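You operate a simulated robot arm through the tools that you are given. There is no shell and no other tool. Be economical: measure what you need, move in short steps, check, and stop when the job is done.

You run a simulated robot arm. Do the job below in one go: nothing can be reset, and whatever is moved stays where it is left.

JOB
Push the folded white masks into the open bag and seal it at its printed heat.
Fine: use the orange push slider, pull it back, close the lever, leave the bag on the sealer shelf, the dial where it is, and switch the sealer off; the purple-label bag stays unsealed.

It is judged by the outcome, as a careful person would: the job done as asked, and still so three seconds after it is handed in. It fails if anything else is knocked over, pushed out of place, dropped, spilled or broken. Lids that push on must go on centred and level and be pressed home; caps that screw on are set level and turned clockwise until they are tight.

ROBOT AND FRAMES
A 7-joint arm with a two-finger parallel gripper, fixed in place. Base frame: the origin is at the foot of the arm, x ahead of it, y to its left, z up; the work surface is at about z = 0.848. Units: m, rad, N and s.
With the tool pointing down near the work surface it reaches from about 0.34 to 0.74 m from the base axis. Its first joint turns from -2.007 to 2.007 rad. Payload 3.91 kg.
Tool frame: the origin (TCP) lies between the finger pads and is the grasp point; the fingertips stand 0.03 m ahead of it; z points along the fingers, y is the line along which they close. Largest opening 0.11 m; finger width 0.02, thickness 0.01; the body of the gripper, 0.048 by 0.112 m, starts 0.055 m behind the TCP.
Orientation is that of the tool frame in the base frame, as a unit quaternion [x, y, z, w]. With the fingers straight down and closing along the base's y, the tool's x points along the base's -x, its y along +y and its z along -z.

CONTROLS
- The arm moves only by the tool jog_arm. Its argument "deltas" is a list of rows, each a list of 3 entries, a list of its own where there are three numbers: the shift along the tool's x, y, z in units of 150 mm (1.0 is 150 mm), then the turn, a rotation vector about the tool's x, y, z in units of 120 degrees (1.0 is 120 degrees), then the finger opening in m, from 0 to 0.11. In form: [[[dx, dy, dz], [rx, ry, rz], claw], ...]. A call has 1 to 20 rows; each row is the pose to reach, as a shift and turn from the pose commanded when the call began, along the tool's axes at that moment. A call with a number of a shift or a turn outside -1 to 1 is refused whole. A row lasts 0.2 s, in which the tool goes at most 0.05 m and 0.15 rad; a call with a longer step from one row to the next is refused whole, and so is a gripper value outside its range. A pose out of reach is approached as far as the arm can. The call stops where the force on the tool passes 40 N (or 10 N more than at its start, if that is more) or the arm is blocked; 0.2 s more then pass. The fingers move at their own pace (about 0.108 m/s each) and stop on an object; they squeeze with about 35 N. The grip force told is the motor's: it shows also when the fingers shut on nothing. Time passes only in rows, and 0.2 s behind the last, so rows that repeat a pose let the fingers close. It gives the time, the measured TCP pose, the force on the tool (base axes), the opening and the grip force at its end, in the units of the frame above (readings bear some noise), and new pictures: "views" is both (left out), scene, wrist or none.
- Cameras (640 x 400 px; columns grow to the right, rows downward): "scene" is fixed at [0.2206, 0.651, 1.6097]; the picture's right is [-0.90, -0.43, 0.00], its down [-0.31, 0.65, -0.70] and it looks along [0.30, -0.63, -0.72] (base axes); focal length 333 px, centre (320, 200). "wrist" rides on the gripper at [0.072, 0.017, -0.103] in the tool frame; the picture's right is [-0.23, 0.97, 0.00], its down [-0.76, -0.18, -0.62] and it looks along [-0.61, -0.14, 0.78] (tool axes); focal length 222 px, centre (320, 200). There is no depth. A picture from a camera that has moved, and an enlarged one, comes with that camera's place and axes in the base frame and with its lens.
- raise_lower(by): slides the trunk up (or, below 0, down) by that many m; the arm rides with it, the base frame stays. It gives what a move gives, with no picture.
- zoom(camera, box): a new picture of the part [left, top, right, bottom] of that camera's present view, enlarged. No time passes.
- job_done(): hands the job in; it is judged then, once.

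Go step by step. Nothing tells you positions but the pictures and the camera data: compare them with the known pose of the tool, close in by small moves and look again before you grip or let go. The budget is 120 turns and 200 pictures, counting those below and the enlarged ones. Unless the task says otherwise, let go and move clear before handing in, and close with one line.

The tools are called after "Emit:" by a JSON object that holds its "fn" and its "kwargs". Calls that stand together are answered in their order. jog_arm: Moves the arm, as the interface text tells. Its arguments: {"type":"object","properties":{"deltas":{"type":"array"},"views":{"type":"string","enum":["both","scene","wrist","none"]}},"required":["deltas"]} The other tools are called the same way: raise_lower (by) slides the trunk up or down; zoom (camera, box) takes an enlarged picture of a part of a camera's view; job_done () hands the job in.

At the start:

```text
time_s: 0.0
tool_pos: [0.4701, 0.0149, 1.2578]
ee_rot: [0.0, 1.0, 0.0, 0.0]
wrist_force: [-0.5, -0.2, 0.0]
gripper_width: 0.1098
grip_force: 0.0
trunk travel left (down, up): [-0.8, 0.19]
```

scene: 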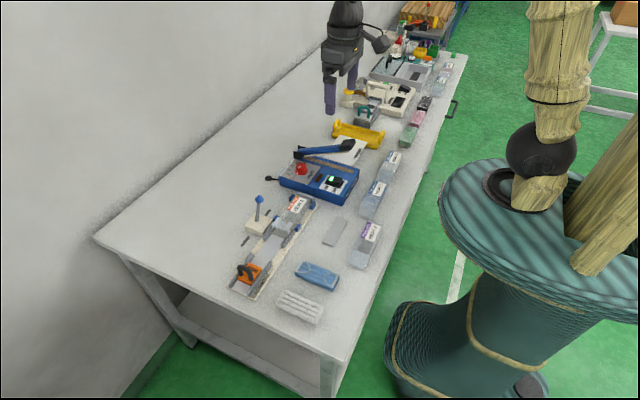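
wrist: 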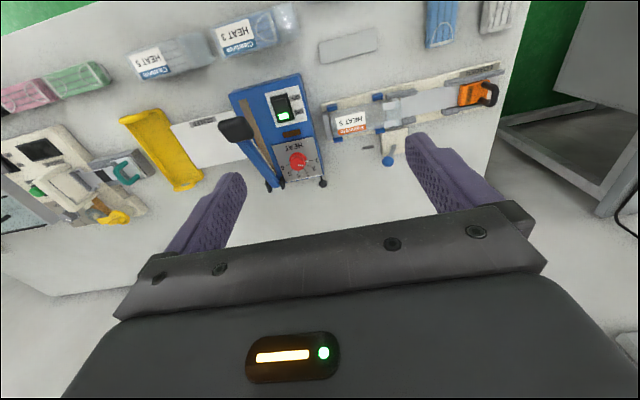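

I see a bench with a bag-loading jig (orange slider), a blue sealer with a lever, and several bags. I'll enlarge the views to understand the mechanisms.

Emit:
{"fn": "zoom", "kwargs": {"camera": "scene", "box": [220, 130, 400, 330]}}

Emit:
{"fn": "zoom", "kwargs": {"camera": "wrist", "box": [310, 40, 530, 180]}}

Emit:
{"fn": "zoom", "kwargs": {"camera": "wrist", "box": [100, 0, 340, 200]}}

```text
2.00 times, centred on (310, 230) of scene
camera zoom: at [0.2206, 0.651, 1.6097], right [-0.9, -0.43, 0.0], down [-0.31, 0.65, -0.7], along [0.3, -0.63, -0.72], focal length 666 px, centre (340, 140)
```

zoom: 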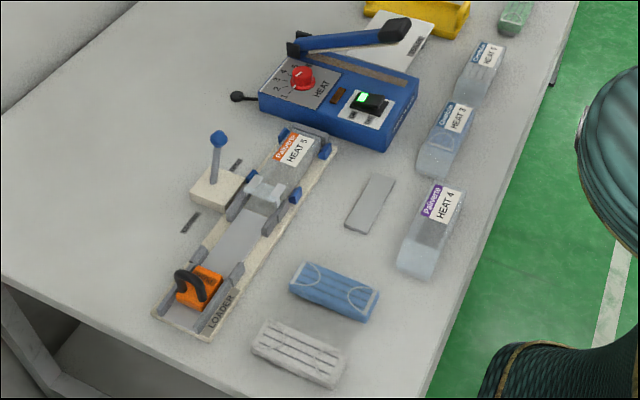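

```text
2.86 times, centred on (420, 110) of wrist
camera zoom: at [0.3989, 0.0319, 1.3604], right [0.23, 0.97, 0.0], down [0.76, -0.18, 0.62], along [0.61, -0.14, -0.78], focal length 635 px, centre (34, 457)
```

zoom: 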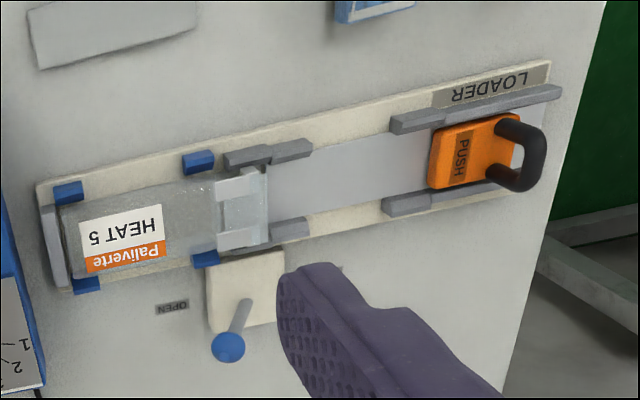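

```text
2.00 times, centred on (220, 100) of wrist
camera zoom: at [0.3989, 0.0319, 1.3604], right [0.23, 0.97, 0.0], down [0.76, -0.18, 0.62], along [0.61, -0.14, -0.78], focal length 444 px, centre (520, 400)
```

zoom: 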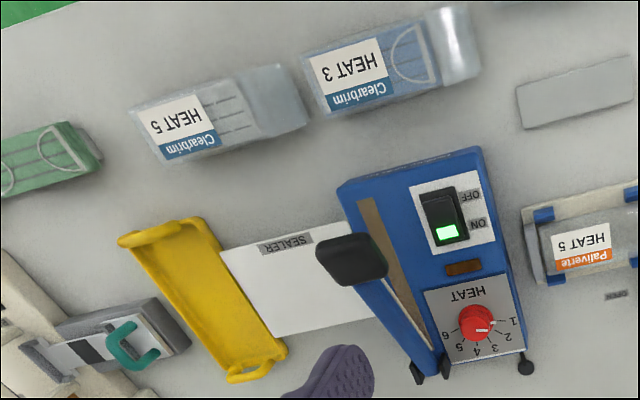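

The loader runs along y at about x=0.58 (slider near y=0.31, HEAT 5 bag near y=0.07). The sealer dial is around (0.63,-0.07). I'll move closer to read the loader details.

Emit:
{"fn": "jog_arm", "kwargs": {"deltas": [[[0.0, 0.18, 0.19], [0, 0, 0], 0.11], [[0.0, 0.36, 0.38], [0, 0, 0], 0.11], [[0.0, 0.54, 0.57], [0, 0, 0], 0.11], [[0.0, 0.72, 0.76], [0, 0, 0], 0.11], [[0.0, 0.9, 0.95], [0, 0, 0], 0.11]]}}

```text
time_s: 1.2
tool_pos: [0.4741, 0.1537, 1.1143]
ee_rot: [0.0, 1.0, -0.001, -0.001]
wrist_force: [-0.1, -0.2, -0.4]
gripper_width: 0.11
grip_force: 0.1
trunk travel left (down, up): [-0.8, 0.19]
camera wrist: at [0.4015, 0.1698, 1.2174], right [0.23, 0.97, 0.0], down [0.76, -0.18, 0.62], along [0.61, -0.14, -0.78], focal length 222 px, centre (320, 200)
```

scene: 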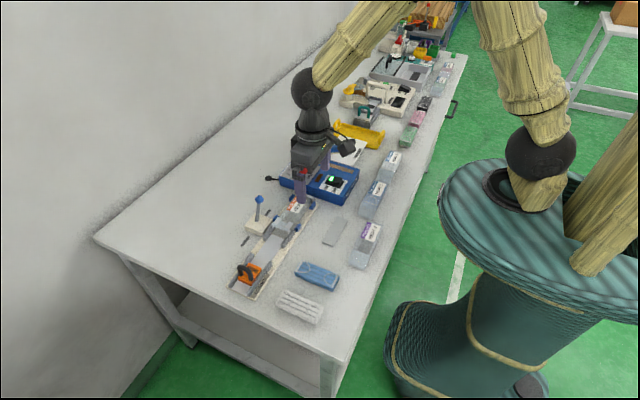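
wrist: 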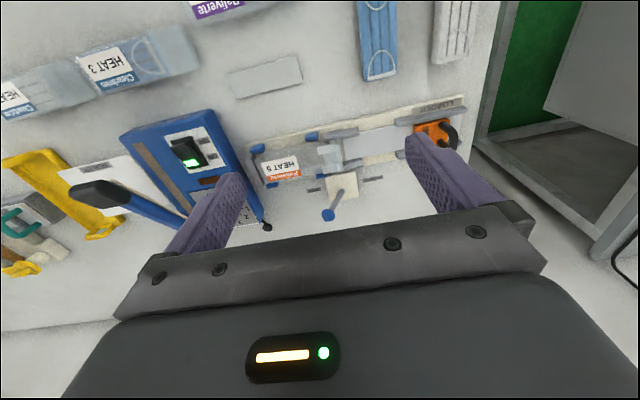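

Emit:
{"fn": "zoom", "kwargs": {"camera": "wrist", "box": [240, 80, 480, 230]}}

Emit:
{"fn": "zoom", "kwargs": {"camera": "wrist", "box": [340, 0, 500, 100]}}

Emit:
{"fn": "zoom", "kwargs": {"camera": "scene", "box": [225, 180, 355, 330]}}

```text
2.67 times, centred on (360, 155) of wrist
camera zoom: at [0.4015, 0.1698, 1.2174], right [0.23, 0.97, 0.0], down [0.76, -0.18, 0.62], along [0.61, -0.14, -0.78], focal length 592 px, centre (213, 320)
```

zoom: 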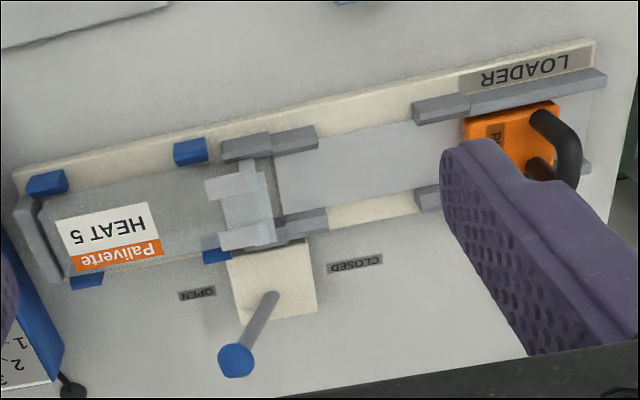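

```text
4.00 times, centred on (420, 50) of wrist
camera zoom: at [0.4015, 0.1698, 1.2174], right [0.23, 0.97, 0.0], down [0.76, -0.18, 0.62], along [0.61, -0.14, -0.78], focal length 888 px, centre (-80, 800)
```

zoom: 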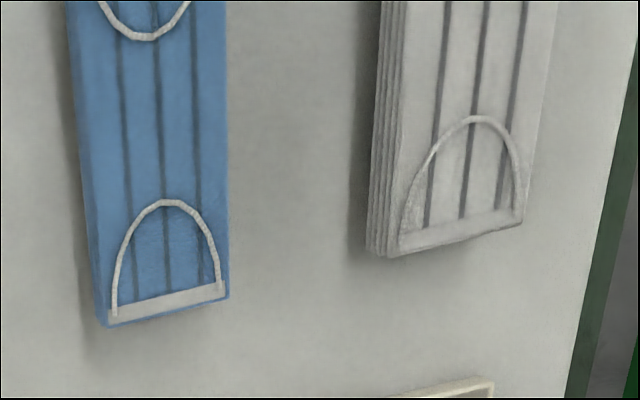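

```text
2.67 times, centred on (290, 255) of scene
camera zoom: at [0.2206, 0.651, 1.6097], right [-0.9, -0.43, 0.0], down [-0.31, 0.65, -0.7], along [0.3, -0.63, -0.72], focal length 888 px, centre (400, 53)
```

zoom: 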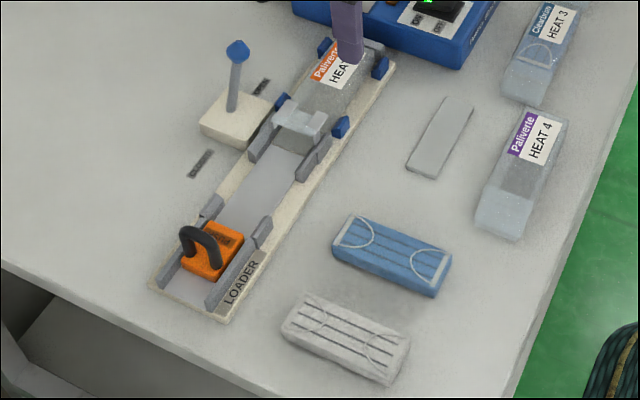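

The blue lever already stands at OPEN, and the white mask stack lies at about (0.423, 0.337) with its long side along x. It has to be turned 90° into the loader gap near y≈0.228. I'll approach above the stack first.

Emit:
{"fn": "jog_arm", "kwargs": {"deltas": [[[0.08, 0.25, 0.1], [0, 0, 0], 0.09], [[0.16, 0.5, 0.2], [0, 0, 0], 0.09], [[0.24, 0.75, 0.3], [0, 0, 0], 0.09], [[0.34, 1.0, 0.4], [0, 0, 0], 0.09]], "views": "none"}}

Emit:
{"fn": "jog_arm", "kwargs": {"deltas": [[[0, 0.11, 0.25], [0, 0, 0], 0.09], [[0.0, 0.22, 0.5], [0, 0, 0], 0.09], [[0, 0.22, 0.5], [0, 0, 0], 0.09]]}}

```text
time_s: 2.2
tool_pos: [0.4181, 0.2994, 1.053]
ee_rot: [0.001, 1.0, -0.001, -0.001]
wrist_force: [-0.3, 0.0, -0.3]
gripper_width: 0.0897
grip_force: 0.1
trunk travel left (down, up): [-0.8, 0.19]
```

```text
time_s: 3.0
tool_pos: [0.4171, 0.3348, 0.9798]
ee_rot: [0.0, 1.0, 0.0, 0.0]
wrist_force: [-0.4, -0.9, 0.4]
gripper_width: 0.0902
grip_force: 0.1
trunk travel left (down, up): [-0.8, 0.19]
camera wrist: at [0.3461, 0.3505, 1.0823], right [0.23, 0.97, 0.0], down [0.76, -0.18, 0.62], along [0.61, -0.14, -0.78], focal length 222 px, centre (320, 200)
```

scene: 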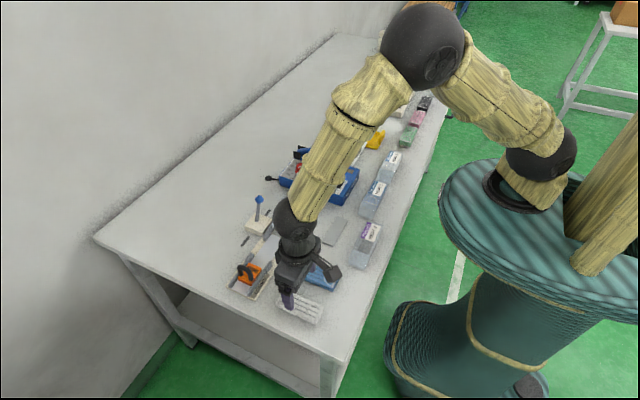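
wrist: 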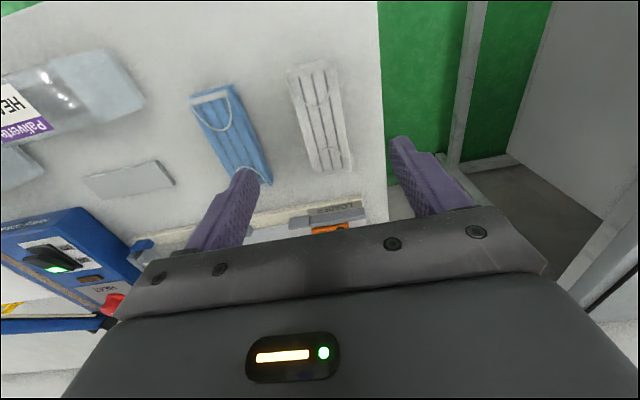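

The stack centre works out at (0.424, 0.335), aligned with x. I'll descend around it, keeping the fingers clear of the blue stack.

Emit:
{"fn": "jog_arm", "kwargs": {"deltas": [[[-0.04, 0.0, 0.2], [0, 0, 0], 0.075], [[-0.04, 0.0, 0.4], [0, 0, 0], 0.075], [[-0.04, 0.0, 0.55], [0, 0, 0], 0.075], [[-0.04, 0.0, 0.64], [0, 0, 0], 0.075], [[-0.04, 0.0, 0.64], [0, 0, 0], 0.075]]}}

```text
time_s: 4.2
tool_pos: [0.426, 0.3361, 0.884]
ee_rot: [-0.001, 1.0, 0.0, 0.0]
wrist_force: [-0.9, 0.2, 0.2]
gripper_width: 0.0751
grip_force: 0.1
trunk travel left (down, up): [-0.8, 0.19]
camera wrist: at [0.3547, 0.3514, 0.9869], right [0.23, 0.97, 0.0], down [0.76, -0.18, 0.62], along [0.61, -0.14, -0.78], focal length 222 px, centre (320, 200)
```

scene: 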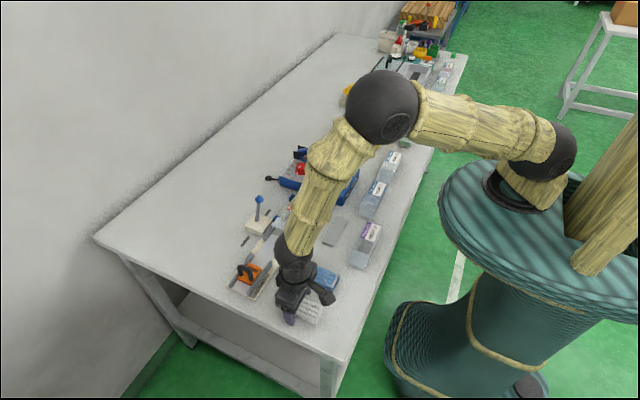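
wrist: 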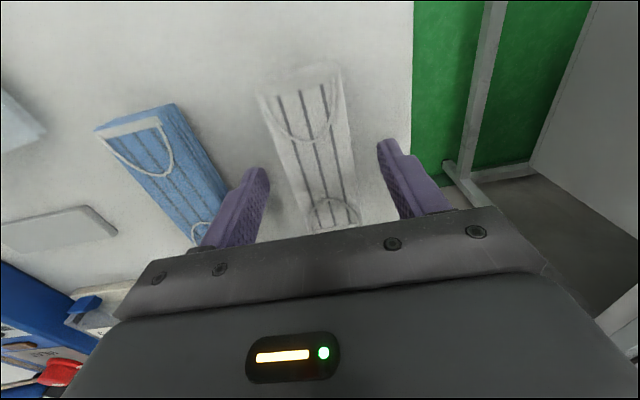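

Centred well; closing and lifting.

Emit:
{"fn": "jog_arm", "kwargs": {"deltas": [[[0, 0, 0.03], [0, 0, 0], 0.03], [[0, 0, 0.03], [0, 0, 0], 0.03], [[0, 0, 0.03], [0, 0, 0], 0.03]], "views": "wrist"}}

```text
time_s: 5.0
tool_pos: [0.4253, 0.3348, 0.8827]
ee_rot: [0.0, 1.0, 0.002, 0.002]
wrist_force: [1.0, 0.7, 19.3]
gripper_width: 0.0425
grip_force: 34.8
trunk travel left (down, up): [-0.8, 0.19]
camera wrist: at [0.3541, 0.351, 0.9842], right [0.23, 0.97, 0.0], down [0.76, -0.18, 0.62], along [0.61, -0.14, -0.78], focal length 222 px, centre (320, 200)
```

wrist: 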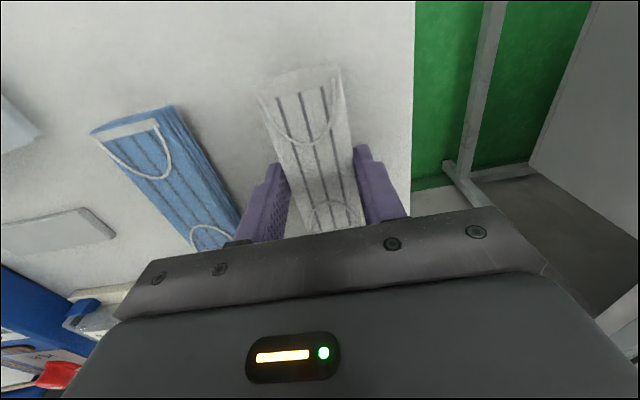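

Grip is on the stack (0.0425 m wide). Lifting and then swinging over to the loader gap while turning 90°.

Emit:
{"fn": "jog_arm", "kwargs": {"deltas": [[[0, 0, -0.2], [0, 0, 0], 0.03], [[0, 0, -0.5], [0, 0, 0], 0.03], [[0, 0, -0.8], [0, 0, 0], 0.03], [[-0.08, -0.06, -0.9], [0, 0, 0.0682], 0.03], [[-0.17, -0.12, -0.9], [0, 0, 0.1364], 0.03], [[-0.26, -0.18, -0.9], [0, 0, 0.2045], 0.03], [[-0.35, -0.25, -0.9], [0, 0, 0.2727], 0.03], [[-0.44, -0.32, -0.9], [0, 0, 0.3409], 0.03], [[-0.53, -0.39, -0.9], [0, 0, 0.4091], 0.03], [[-0.62, -0.46, -0.9], [0, 0, 0.4773], 0.03], [[-0.71, -0.52, -0.9], [0, 0, 0.5455], 0.03], [[-0.8, -0.58, -0.9], [0, 0, 0.6136], 0.03], [[-0.9, -0.65, -0.9], [0, 0, 0.6818], 0.03], [[-1.0, -0.7, -0.9], [0, 0, 0.75], 0.03], [[-1.0, -0.7, -0.9], [0, 0, 0.75], 0.03]]}}

```text
time_s: 8.2
tool_pos: [0.5743, 0.2279, 1.0128]
ee_rot: [0.707, 0.707, -0.001, 0.0]
wrist_force: [-0.3, -0.1, -0.5]
gripper_width: 0.0423
grip_force: 34.9
trunk travel left (down, up): [-0.8, 0.19]
camera wrist: at [0.5922, 0.2997, 1.1159], right [0.97, -0.23, 0.0], down [-0.18, -0.76, 0.62], along [-0.14, -0.61, -0.78], focal length 222 px, centre (320, 200)
```

scene: 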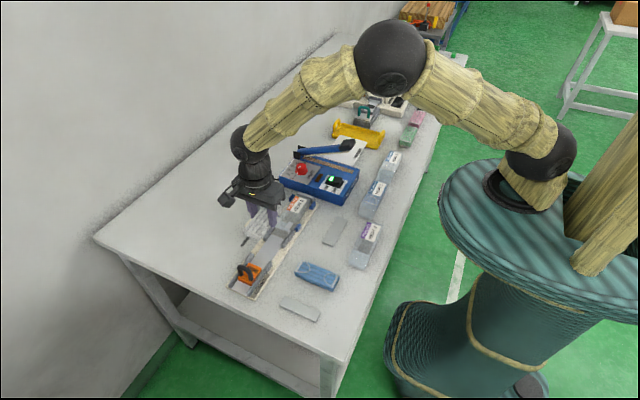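
wrist: 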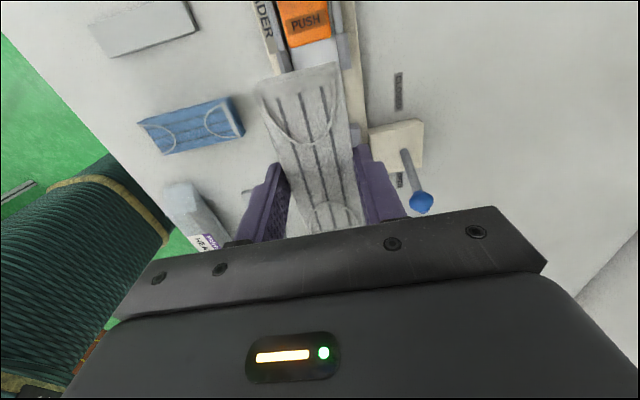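

Emit:
{"fn": "zoom", "kwargs": {"camera": "wrist", "box": [200, 0, 440, 150]}}

```text
2.67 times, centred on (320, 75) of wrist
camera zoom: at [0.5922, 0.2997, 1.1159], right [0.97, -0.23, 0.0], down [-0.18, -0.76, 0.62], along [-0.14, -0.61, -0.78], focal length 592 px, centre (320, 533)
```

zoom: 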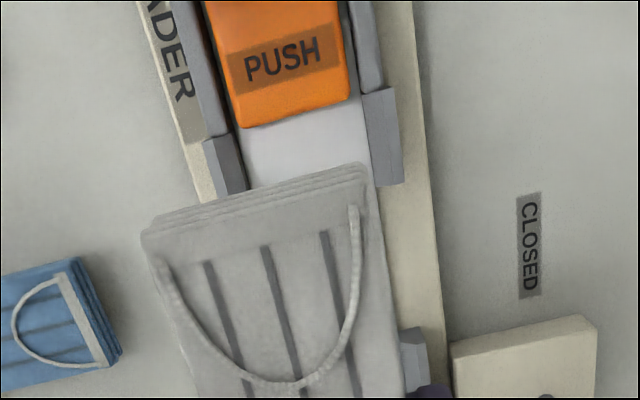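

The channel is aligned with y, centred near x≈0.582, about 47 mm wide. I'll shift over it, descend part way and check.

Emit:
{"fn": "jog_arm", "kwargs": {"deltas": [[[-0.013, 0.051, 0.15], [0, 0, 0], 0.03], [[-0.013, 0.051, 0.35], [0, 0, 0], 0.03], [[-0.013, 0.051, 0.55], [0, 0, 0], 0.03], [[-0.013, 0.051, 0.57], [0, 0, 0], 0.03]]}}

Emit:
{"fn": "zoom", "kwargs": {"camera": "wrist", "box": [220, 30, 420, 230]}}

Emit:
{"fn": "zoom", "kwargs": {"camera": "scene", "box": [220, 190, 320, 300]}}

```text
time_s: 9.2
tool_pos: [0.5828, 0.2267, 0.9289]
ee_rot: [0.707, 0.707, 0.0, 0.001]
wrist_force: [-0.2, -0.5, -0.2]
gripper_width: 0.0424
grip_force: 34.9
trunk travel left (down, up): [-0.8, 0.19]
camera wrist: at [0.5996, 0.2988, 1.0321], right [0.97, -0.23, 0.0], down [-0.18, -0.76, 0.62], along [-0.14, -0.61, -0.78], focal length 222 px, centre (320, 200)
```

scene: 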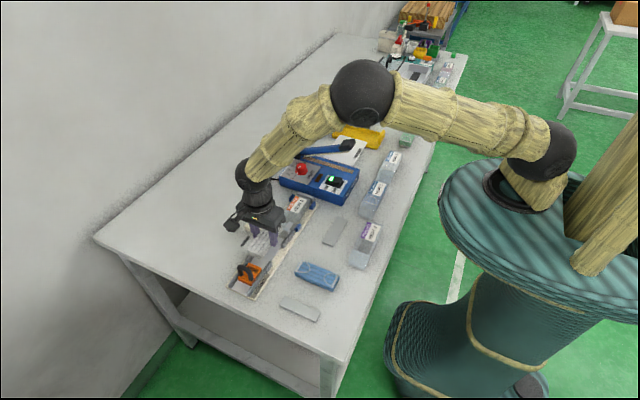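
wrist: 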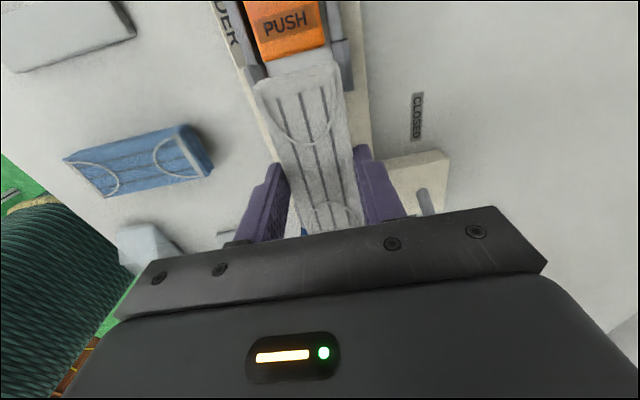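

```text
2.00 times, centred on (320, 130) of wrist
camera zoom: at [0.5996, 0.2988, 1.0321], right [0.97, -0.23, 0.0], down [-0.18, -0.76, 0.62], along [-0.14, -0.61, -0.78], focal length 444 px, centre (320, 340)
```

zoom: 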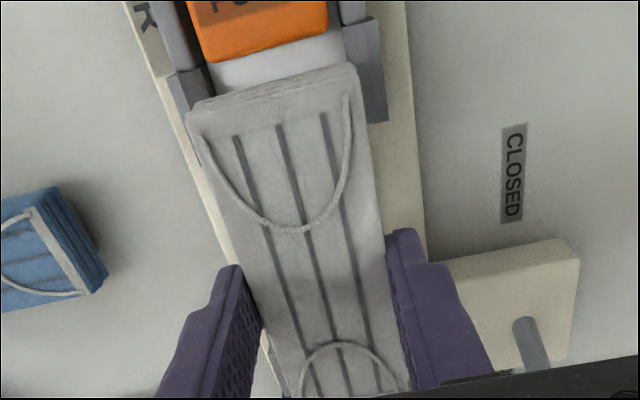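

```text
3.64 times, centred on (270, 245) of scene
camera zoom: at [0.2206, 0.651, 1.6097], right [-0.9, -0.43, 0.0], down [-0.31, 0.65, -0.7], along [0.3, -0.63, -0.72], focal length 1211 px, centre (502, 36)
```

zoom: 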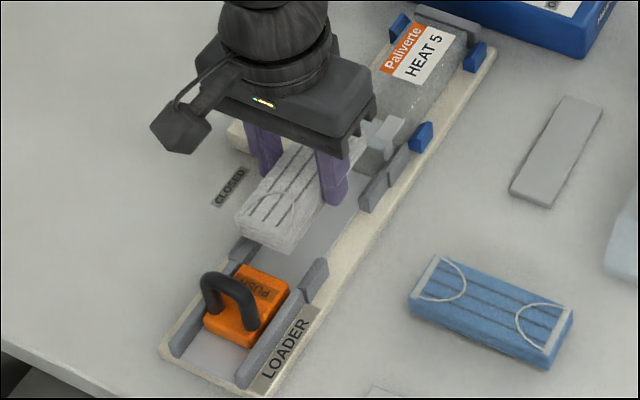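

Aligned within about 1 mm. Lowering to the channel floor gently.

Emit:
{"fn": "jog_arm", "kwargs": {"deltas": [[[0, -0.007, 0.1], [0, 0, 0], 0.03], [[0, -0.007, 0.18], [0, 0, 0], 0.03], [[0, -0.007, 0.22], [0, 0, 0], 0.03], [[0, -0.007, 0.245], [0, 0, 0], 0.03], [[0, -0.007, 0.245], [0, 0, 0], 0.03]]}}

Emit:
{"fn": "zoom", "kwargs": {"camera": "scene", "box": [220, 190, 320, 300]}}

```text
time_s: 10.4
tool_pos: [0.5814, 0.2268, 0.8915]
ee_rot: [0.707, 0.707, 0.0, 0.0]
wrist_force: [-1.8, 0.5, 1.5]
gripper_width: 0.0425
grip_force: 34.9
trunk travel left (down, up): [-0.8, 0.19]
camera wrist: at [0.599, 0.2994, 0.9958], right [0.97, -0.23, 0.0], down [-0.18, -0.76, 0.62], along [-0.14, -0.61, -0.78], focal length 222 px, centre (320, 200)
```

scene: 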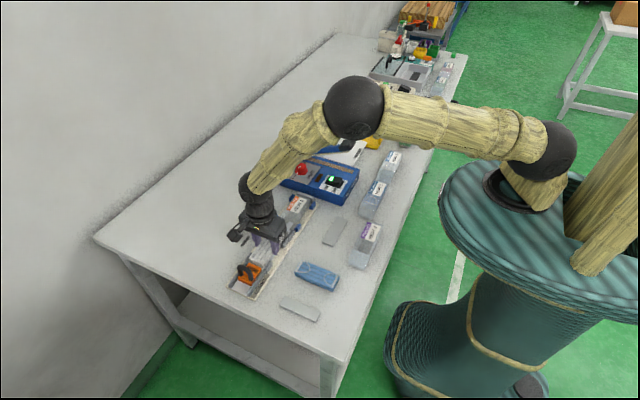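
wrist: 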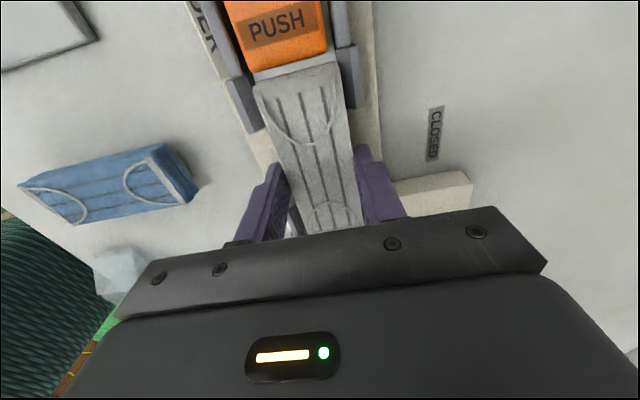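

```text
3.64 times, centred on (270, 245) of scene
camera zoom: at [0.2206, 0.651, 1.6097], right [-0.9, -0.43, 0.0], down [-0.31, 0.65, -0.7], along [0.3, -0.63, -0.72], focal length 1211 px, centre (502, 36)
```

zoom: 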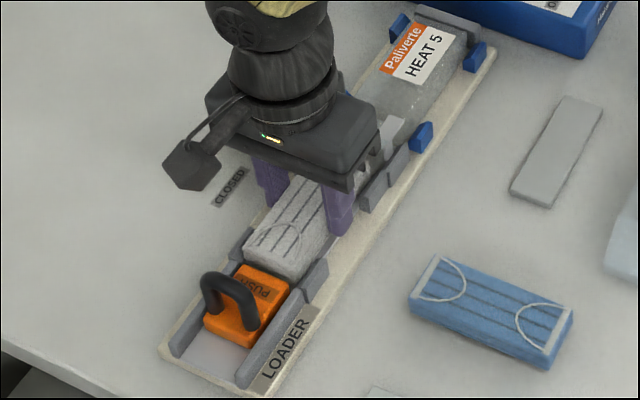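

Emit:
{"fn": "jog_arm", "kwargs": {"deltas": [[[0, 0, 0.015], [0, 0, 0], 0.03], [[0, 0, 0.025], [0, 0, 0], 0.03]], "views": "none"}}

```text
time_s: 11.0
tool_pos: [0.5817, 0.2269, 0.8904]
ee_rot: [0.707, 0.707, -0.001, 0.0]
wrist_force: [-2.7, 1.0, 1.3]
gripper_width: 0.0427
grip_force: 34.5
trunk travel left (down, up): [-0.8, 0.19]
```

Emit:
{"fn": "jog_arm", "kwargs": {"deltas": [[[0, 0, 0.01], [0, 0, 0], 0.03], [[0, 0, 0.02], [0, 0, 0], 0.03], [[0, 0, 0.03], [0, 0, 0], 0.03]], "views": "none"}}

```text
time_s: 11.8
tool_pos: [0.5828, 0.2259, 0.887]
ee_rot: [0.707, 0.707, 0.002, 0.0]
wrist_force: [-2.2, 0.0, 17.3]
gripper_width: 0.0423
grip_force: 35.0
trunk travel left (down, up): [-0.8, 0.19]
```

Contact with the floor (17 N). Releasing and rising clear.

Emit:
{"fn": "jog_arm", "kwargs": {"deltas": [[[0, 0, -0.01], [0, 0, 0], 0.058], [[0, 0, -0.01], [0, 0, 0], 0.058], [[0, 0, -0.15], [0, 0, 0], 0.062], [[0, 0, -0.4], [0, 0, 0], 0.062], [[0, 0, -0.65], [0, 0, 0], 0.062], [[0, 0, -0.8], [0, 0, 0], 0.062]]}}

Emit:
{"fn": "zoom", "kwargs": {"camera": "wrist", "box": [220, 0, 420, 200]}}

Emit:
{"fn": "zoom", "kwargs": {"camera": "scene", "box": [220, 190, 320, 300]}}

```text
time_s: 13.2
tool_pos: [0.5822, 0.2226, 1.0053]
ee_rot: [0.707, 0.707, 0.0, 0.0]
wrist_force: [0.5, 0.5, -0.2]
gripper_width: 0.0618
grip_force: 0.1
trunk travel left (down, up): [-0.8, 0.19]
camera wrist: at [0.5994, 0.2954, 1.109], right [0.97, -0.23, 0.0], down [-0.18, -0.76, 0.62], along [-0.14, -0.61, -0.78], focal length 222 px, centre (320, 200)
```

scene: 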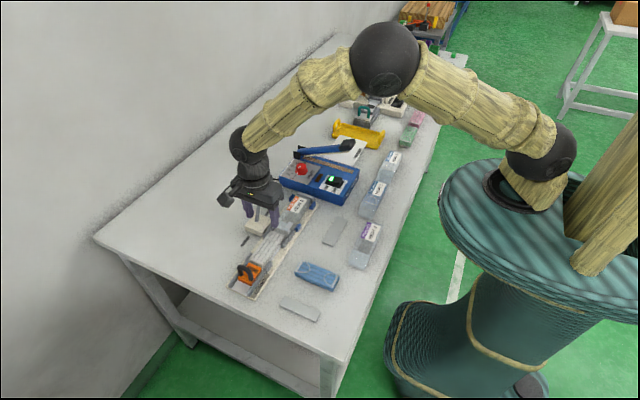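
wrist: 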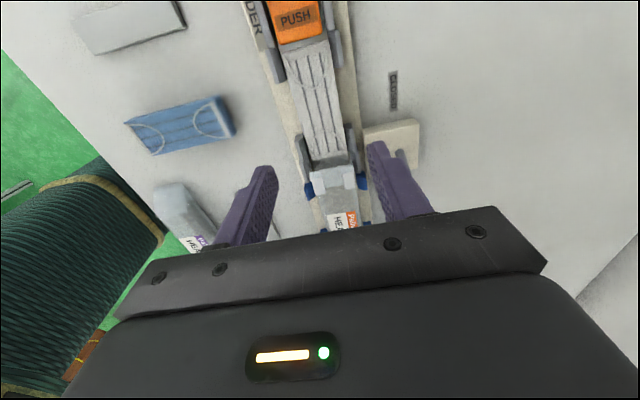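

```text
2.00 times, centred on (320, 100) of wrist
camera zoom: at [0.5994, 0.2954, 1.109], right [0.97, -0.23, 0.0], down [-0.18, -0.76, 0.62], along [-0.14, -0.61, -0.78], focal length 444 px, centre (320, 400)
```

zoom: 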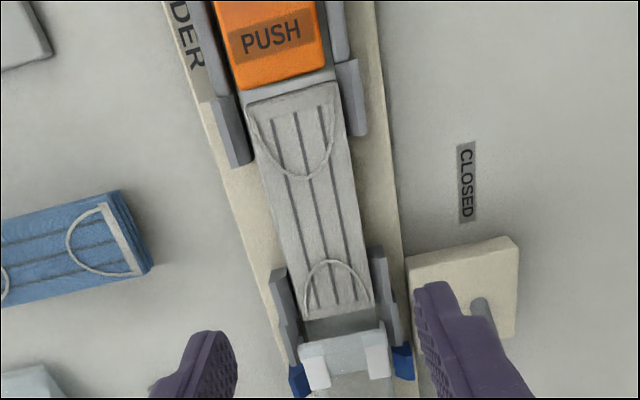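

```text
3.64 times, centred on (270, 245) of scene
camera zoom: at [0.2206, 0.651, 1.6097], right [-0.9, -0.43, 0.0], down [-0.31, 0.65, -0.7], along [0.3, -0.63, -0.72], focal length 1211 px, centre (502, 36)
```

zoom: 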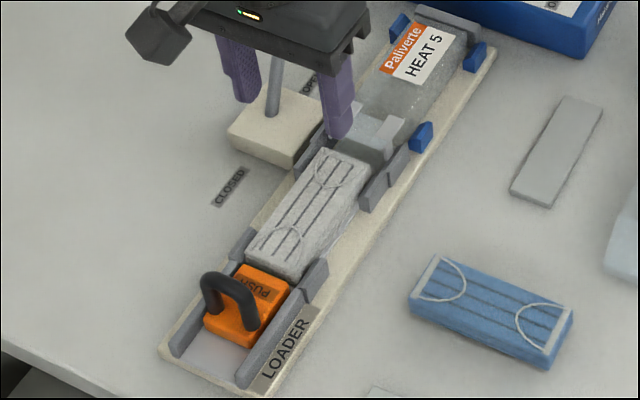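

Masks sit squarely in the channel between slider and bag mouth. The slider's loop handle spans x at about y≈0.337; I'll turn back 90° and move above it.

Emit:
{"fn": "jog_arm", "kwargs": {"deltas": [[[0.07, 0, -0.05], [0, 0, -0.0682], 0.062], [[0.14, 0, -0.05], [0, 0, -0.1364], 0.062], [[0.21, 0, -0.05], [0, 0, -0.2045], 0.062], [[0.28, 0, -0.05], [0, 0, -0.2727], 0.062], [[0.35, 0, -0.05], [0, 0, -0.3409], 0.062], [[0.42, 0, -0.05], [0, 0, -0.4091], 0.062], [[0.49, 0, -0.05], [0, 0, -0.4773], 0.062], [[0.56, 0, -0.05], [0, 0, -0.5455], 0.062], [[0.63, 0, -0.05], [0, 0, -0.6136], 0.062], [[0.7, 0, -0.05], [0, 0, -0.6818], 0.062], [[0.75, 0, -0.05], [0, 0, -0.75], 0.062], [[0.75, 0, -0.05], [0, 0, -0.75], 0.062]], "views": "wrist"}}

Emit:
{"fn": "zoom", "kwargs": {"camera": "wrist", "box": [230, 80, 410, 260]}}

```text
time_s: 15.8
tool_pos: [0.5832, 0.3399, 1.0093]
ee_rot: [-0.001, 1.0, 0.0, 0.001]
wrist_force: [0.2, -0.2, -0.3]
gripper_width: 0.062
grip_force: 0.0
trunk travel left (down, up): [-0.8, 0.19]
camera wrist: at [0.5107, 0.3559, 1.1136], right [0.23, 0.97, 0.0], down [0.76, -0.18, 0.62], along [0.61, -0.14, -0.78], focal length 222 px, centre (320, 200)
```

wrist: 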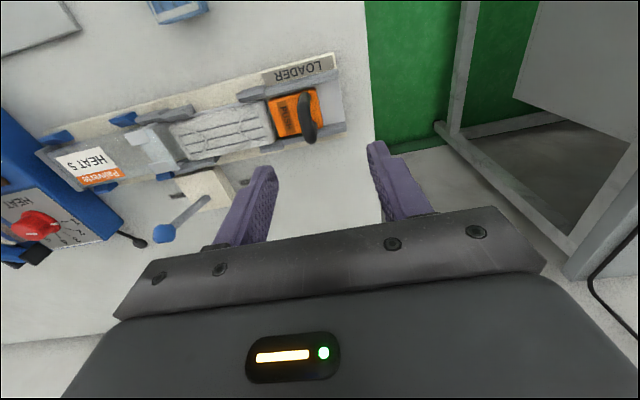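

```text
2.22 times, centred on (320, 170) of wrist
camera zoom: at [0.5107, 0.3559, 1.1136], right [0.23, 0.97, 0.0], down [0.76, -0.18, 0.62], along [0.61, -0.14, -0.78], focal length 494 px, centre (320, 267)
```

zoom: 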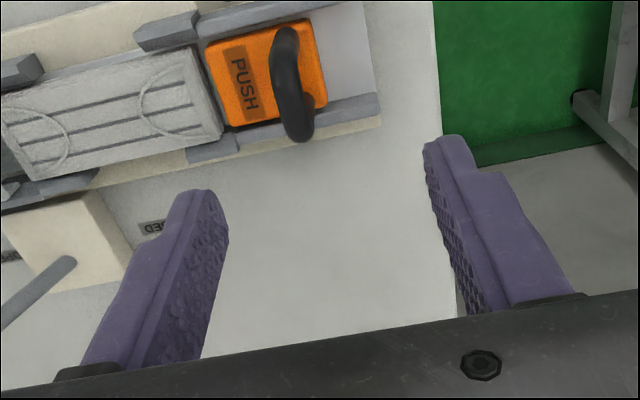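

Handle bar is at about (0.578, 0.330). Descending astride it with the fingers closing along y.

Emit:
{"fn": "jog_arm", "kwargs": {"deltas": [[[0.035, -0.06, 0.15], [0, 0, 0], 0.055], [[0.035, -0.06, 0.35], [0, 0, 0], 0.055], [[0.035, -0.06, 0.5], [0, 0, 0], 0.055], [[0.035, -0.06, 0.54], [0, 0, 0], 0.055], [[0.035, -0.06, 0.54], [0, 0, 0], 0.055]]}}

Emit:
{"fn": "zoom", "kwargs": {"camera": "wrist", "box": [230, 80, 410, 260]}}

Emit:
{"fn": "zoom", "kwargs": {"camera": "scene", "box": [210, 210, 310, 310]}}

```text
time_s: 17.0
tool_pos: [0.5782, 0.3319, 0.9311]
ee_rot: [0.0, 1.0, 0.0, 0.001]
wrist_force: [0.7, -0.5, 0.3]
gripper_width: 0.0551
grip_force: 0.0
trunk travel left (down, up): [-0.8, 0.19]
camera wrist: at [0.5056, 0.348, 1.0338], right [0.23, 0.97, 0.0], down [0.76, -0.18, 0.62], along [0.61, -0.14, -0.78], focal length 222 px, centre (320, 200)
```

scene: 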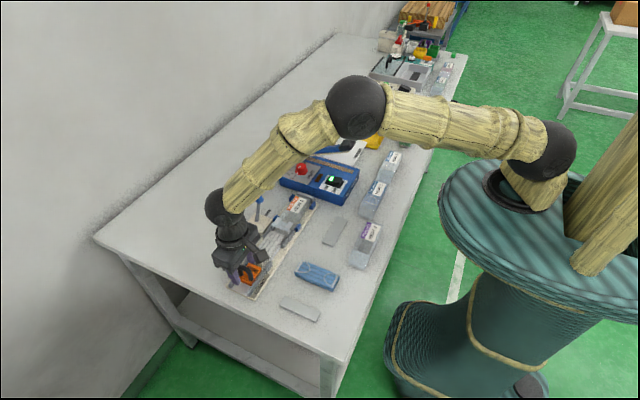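
wrist: 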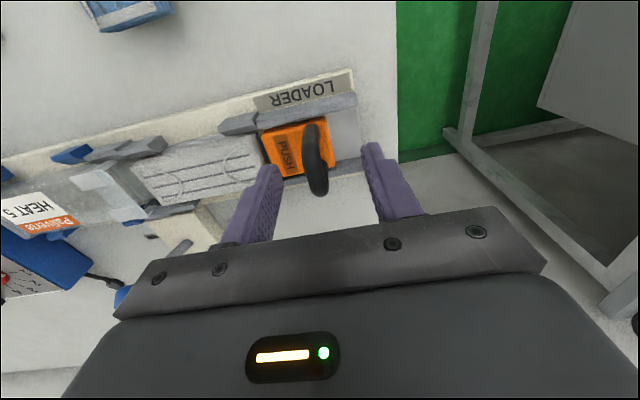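

```text
2.22 times, centred on (320, 170) of wrist
camera zoom: at [0.5056, 0.348, 1.0338], right [0.23, 0.97, 0.0], down [0.76, -0.18, 0.62], along [0.61, -0.14, -0.78], focal length 494 px, centre (320, 267)
```

zoom: 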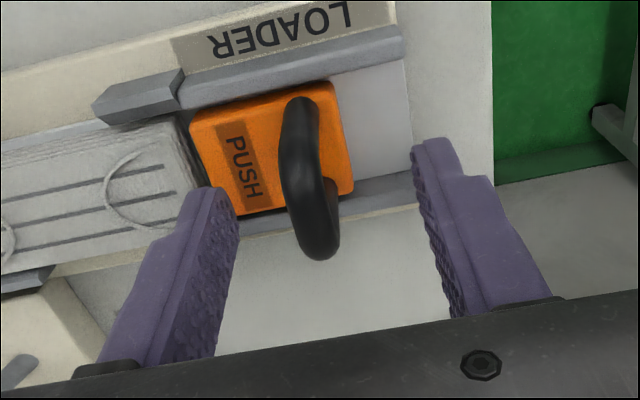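

```text
4.00 times, centred on (260, 260) of scene
camera zoom: at [0.2206, 0.651, 1.6097], right [-0.9, -0.43, 0.0], down [-0.31, 0.65, -0.7], along [0.3, -0.63, -0.72], focal length 1332 px, centre (560, -40)
```

zoom: 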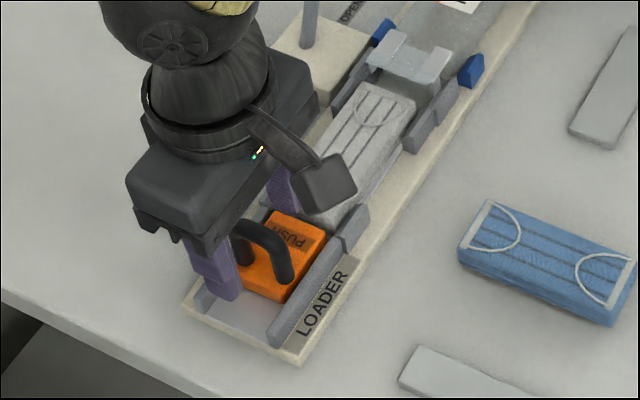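

Centred on the bar. Lowering a bit more and closing.

Emit:
{"fn": "jog_arm", "kwargs": {"deltas": [[[0, 0, 0.04], [0, 0, 0], 0.055], [[0, 0, 0.05], [0, 0, 0], 0.055], [[0, 0, 0.05], [0, 0, 0], 0.0], [[0, 0, 0.05], [0, 0, 0], 0.0], [[0, 0, 0.05], [0, 0, 0], 0.0]], "views": "wrist"}}

```text
time_s: 18.2
tool_pos: [0.5758, 0.328, 0.9224]
ee_rot: [-0.001, 1.0, -0.001, 0.0]
wrist_force: [-0.7, -11.3, -0.4]
gripper_width: 0.0117
grip_force: 45.3
trunk travel left (down, up): [-0.8, 0.19]
camera wrist: at [0.5042, 0.3448, 1.0255], right [0.23, 0.97, 0.0], down [0.76, -0.18, 0.62], along [0.61, -0.14, -0.78], focal length 222 px, centre (320, 200)
```

wrist: 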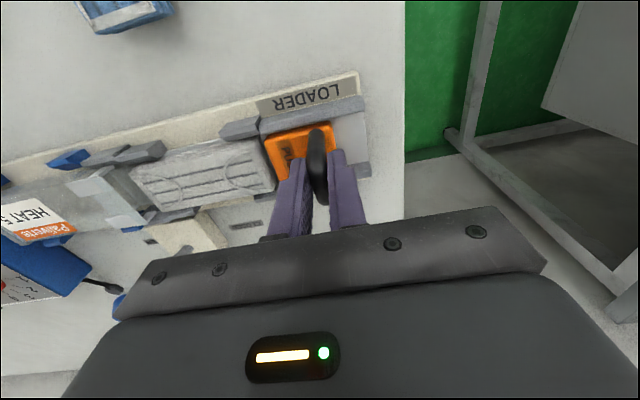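

The handle is gripped (11.7 mm). Pushing toward the bag in a first stage.

Emit:
{"fn": "jog_arm", "kwargs": {"deltas": [[[0, -0.07, 0.05], [0, 0, 0], 0.0], [[0, -0.14, 0.05], [0, 0, 0], 0.0], [[0, -0.21, 0.05], [0, 0, 0], 0.0], [[0, -0.28, 0.05], [0, 0, 0], 0.0], [[0, -0.35, 0.05], [0, 0, 0], 0.0]]}}

Emit:
{"fn": "zoom", "kwargs": {"camera": "scene", "box": [220, 190, 320, 300]}}

```text
time_s: 18.8
tool_pos: [0.5754, 0.3189, 0.9229]
ee_rot: [-0.002, 1.0, 0.004, 0.004]
wrist_force: [-10.1, 0.5, 24.0]
gripper_width: 0.0118
grip_force: 45.0
trunk travel left (down, up): [-0.8, 0.19]
stopped in row 2: the force on the tool passed its limit (the readings are from after the stop); the commanded pose is now the measured one
camera wrist: at [0.5031, 0.3339, 1.0248], right [0.22, 0.97, 0.01], down [0.76, -0.18, 0.63], along [0.61, -0.13, -0.78], focal length 222 px, centre (320, 200)
```

scene: 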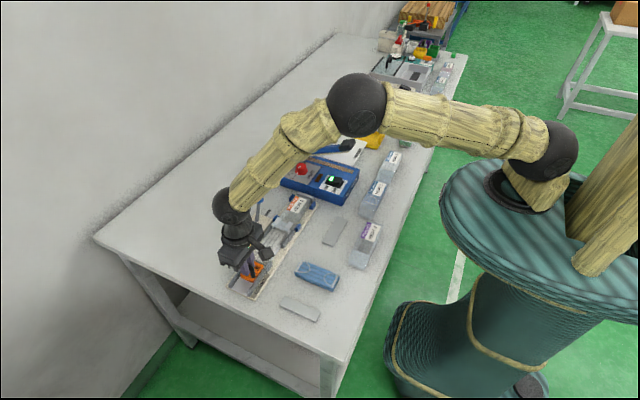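
wrist: 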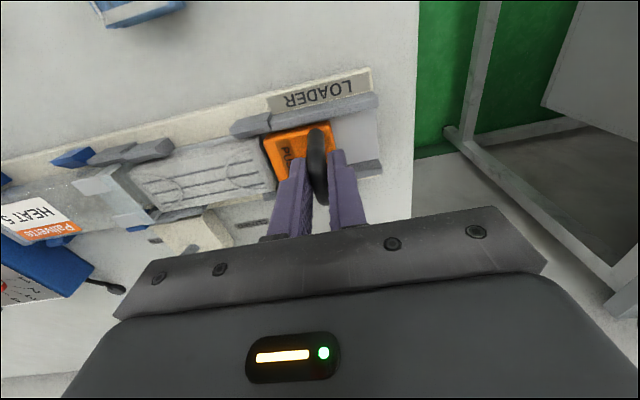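

```text
3.64 times, centred on (270, 245) of scene
camera zoom: at [0.2206, 0.651, 1.6097], right [-0.9, -0.43, 0.0], down [-0.31, 0.65, -0.7], along [0.3, -0.63, -0.72], focal length 1211 px, centre (502, 36)
```

zoom: 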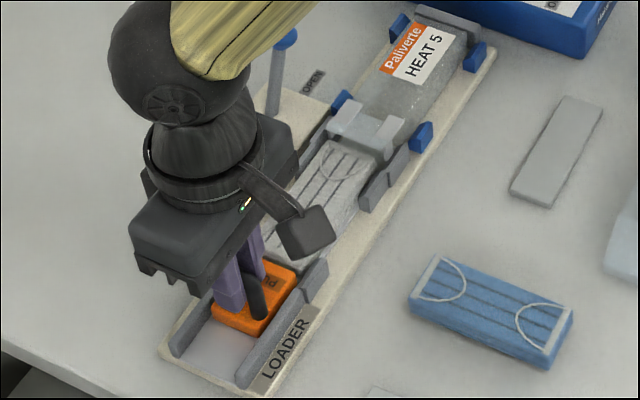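

Emit:
{"fn": "zoom", "kwargs": {"camera": "scene", "box": [280, 200, 330, 250]}}

Emit:
{"fn": "zoom", "kwargs": {"camera": "wrist", "box": [50, 100, 300, 260]}}

```text
8.00 times, centred on (305, 225) of scene
camera zoom: at [0.2206, 0.651, 1.6097], right [-0.9, -0.43, 0.0], down [-0.31, 0.65, -0.7], along [0.3, -0.63, -0.72], focal length 2664 px, centre (440, 0)
```

zoom: 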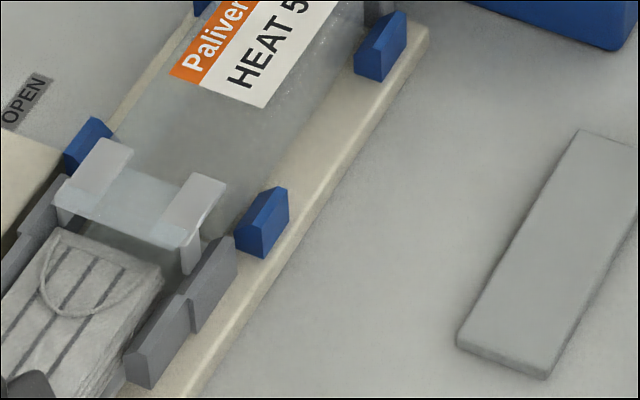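

```text
2.50 times, centred on (175, 180) of wrist
camera zoom: at [0.5031, 0.3339, 1.0248], right [0.22, 0.97, 0.01], down [0.76, -0.18, 0.63], along [0.61, -0.13, -0.78], focal length 555 px, centre (682, 250)
```

zoom: 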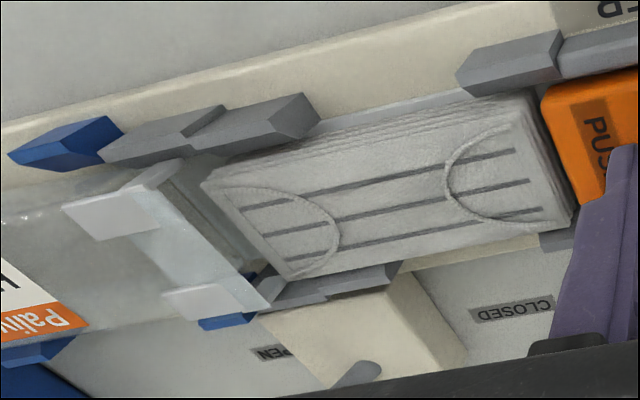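

The mouth is open and the stack is lined up; the stop may just be a jerky start. I'll push in smaller steps, slightly unloading downward force.

Emit:
{"fn": "jog_arm", "kwargs": {"deltas": [[[0, 0, -0.015], [0, 0, 0], 0.0], [[0, -0.02, -0.015], [0, 0, 0], 0.0], [[0, -0.04, -0.015], [0, 0, 0], 0.0], [[0, -0.06, -0.015], [0, 0, 0], 0.0], [[0, -0.08, -0.015], [0, 0, 0], 0.0]], "views": "wrist"}}

```text
time_s: 20.0
tool_pos: [0.5765, 0.3047, 0.9227]
ee_rot: [-0.001, 1.0, 0.003, 0.004]
wrist_force: [-18.9, 0.2, 23.1]
gripper_width: 0.0119
grip_force: 44.7
trunk travel left (down, up): [-0.8, 0.19]
camera wrist: at [0.5032, 0.3199, 1.0247], right [0.23, 0.97, 0.01], down [0.76, -0.18, 0.63], along [0.61, -0.13, -0.78], focal length 222 px, centre (320, 200)
```

wrist: 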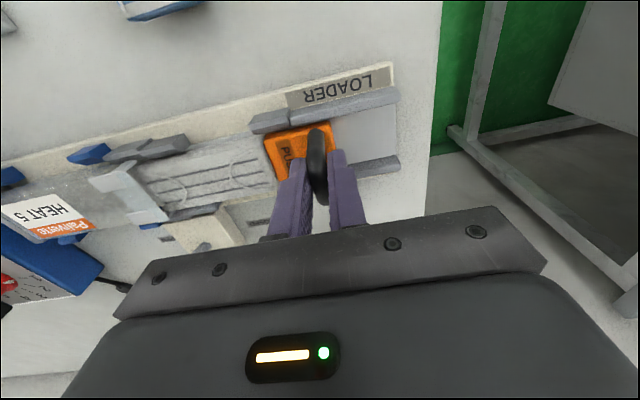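

It slides. I'll relieve the side and down loads and continue.

Emit:
{"fn": "jog_arm", "kwargs": {"deltas": [[[0.015, 0, -0.03], [0, 0, 0], 0.0], [[0.025, -0.03, -0.03], [0, 0, 0], 0.0], [[0.025, -0.06, -0.03], [0, 0, 0], 0.0], [[0.025, -0.09, -0.03], [0, 0, 0], 0.0], [[0.025, -0.12, -0.03], [0, 0, 0], 0.0], [[0.025, -0.15, -0.03], [0, 0, 0], 0.0], [[0.025, -0.18, -0.03], [0, 0, 0], 0.0]]}}

Emit:
{"fn": "zoom", "kwargs": {"camera": "scene", "box": [230, 180, 330, 290]}}

```text
time_s: 21.6
tool_pos: [0.5776, 0.2797, 0.9215]
ee_rot: [-0.001, 1.0, 0.003, 0.002]
wrist_force: [-0.2, -0.4, -29.9]
gripper_width: 0.0118
grip_force: 44.9
trunk travel left (down, up): [-0.8, 0.19]
camera wrist: at [0.5038, 0.2946, 1.0251], right [0.23, 0.97, 0.01], down [0.76, -0.18, 0.62], along [0.61, -0.14, -0.78], focal length 222 px, centre (320, 200)
```

scene: 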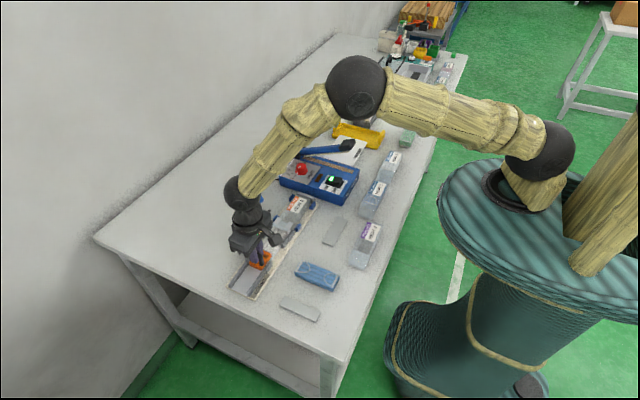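
wrist: 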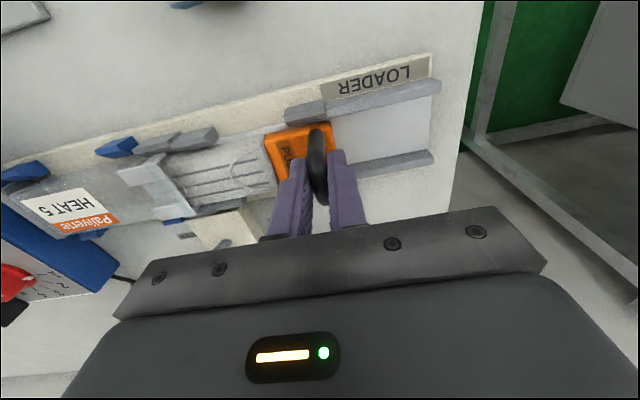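

```text
3.64 times, centred on (280, 235) of scene
camera zoom: at [0.2206, 0.651, 1.6097], right [-0.9, -0.43, 0.0], down [-0.31, 0.65, -0.7], along [0.3, -0.63, -0.72], focal length 1211 px, centre (466, 73)
```

zoom: 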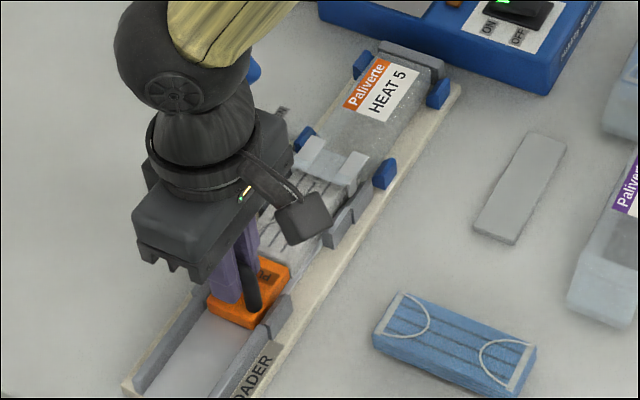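

Emit:
{"fn": "jog_arm", "kwargs": {"deltas": [[[0, 0, 0.015], [0, 0, 0], 0.0], [[0, -0.04, 0.015], [0, 0, 0], 0.0], [[0, -0.08, 0.015], [0, 0, 0], 0.0], [[0, -0.12, 0.015], [0, 0, 0], 0.0], [[0, -0.16, 0.015], [0, 0, 0], 0.0], [[0, -0.2, 0.015], [0, 0, 0], 0.0], [[0, -0.24, 0.015], [0, 0, 0], 0.0], [[0, -0.28, 0.015], [0, 0, 0], 0.0], [[0, -0.32, 0.015], [0, 0, 0], 0.0]]}}

Emit:
{"fn": "zoom", "kwargs": {"camera": "scene", "box": [230, 180, 330, 290]}}

```text
time_s: 23.6
tool_pos: [0.5762, 0.231, 0.9211]
ee_rot: [-0.001, 1.0, 0.003, 0.002]
wrist_force: [-5.5, 0.5, -13.2]
gripper_width: 0.0119
grip_force: 44.5
trunk travel left (down, up): [-0.8, 0.19]
camera wrist: at [0.5034, 0.2462, 1.025], right [0.23, 0.97, 0.01], down [0.76, -0.18, 0.63], along [0.61, -0.14, -0.78], focal length 222 px, centre (320, 200)
```

scene: 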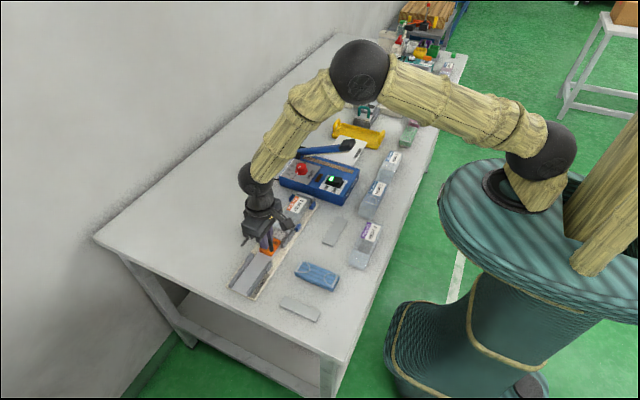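
wrist: 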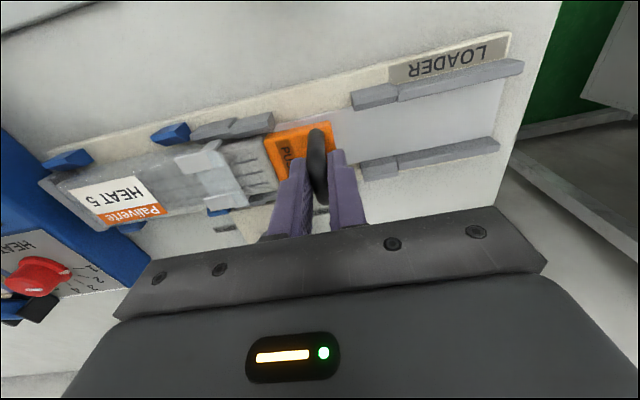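

```text
3.64 times, centred on (280, 235) of scene
camera zoom: at [0.2206, 0.651, 1.6097], right [-0.9, -0.43, 0.0], down [-0.31, 0.65, -0.7], along [0.3, -0.63, -0.72], focal length 1211 px, centre (466, 73)
```

zoom: 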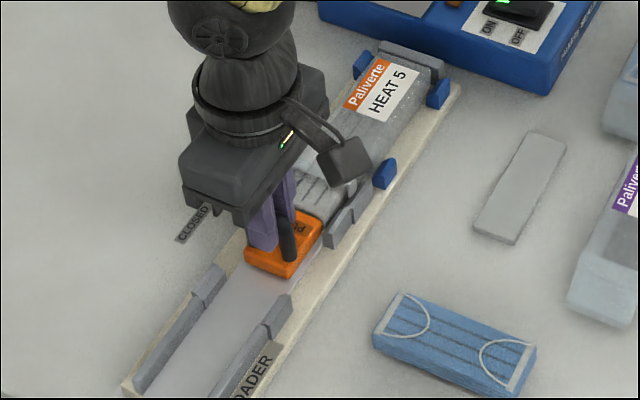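

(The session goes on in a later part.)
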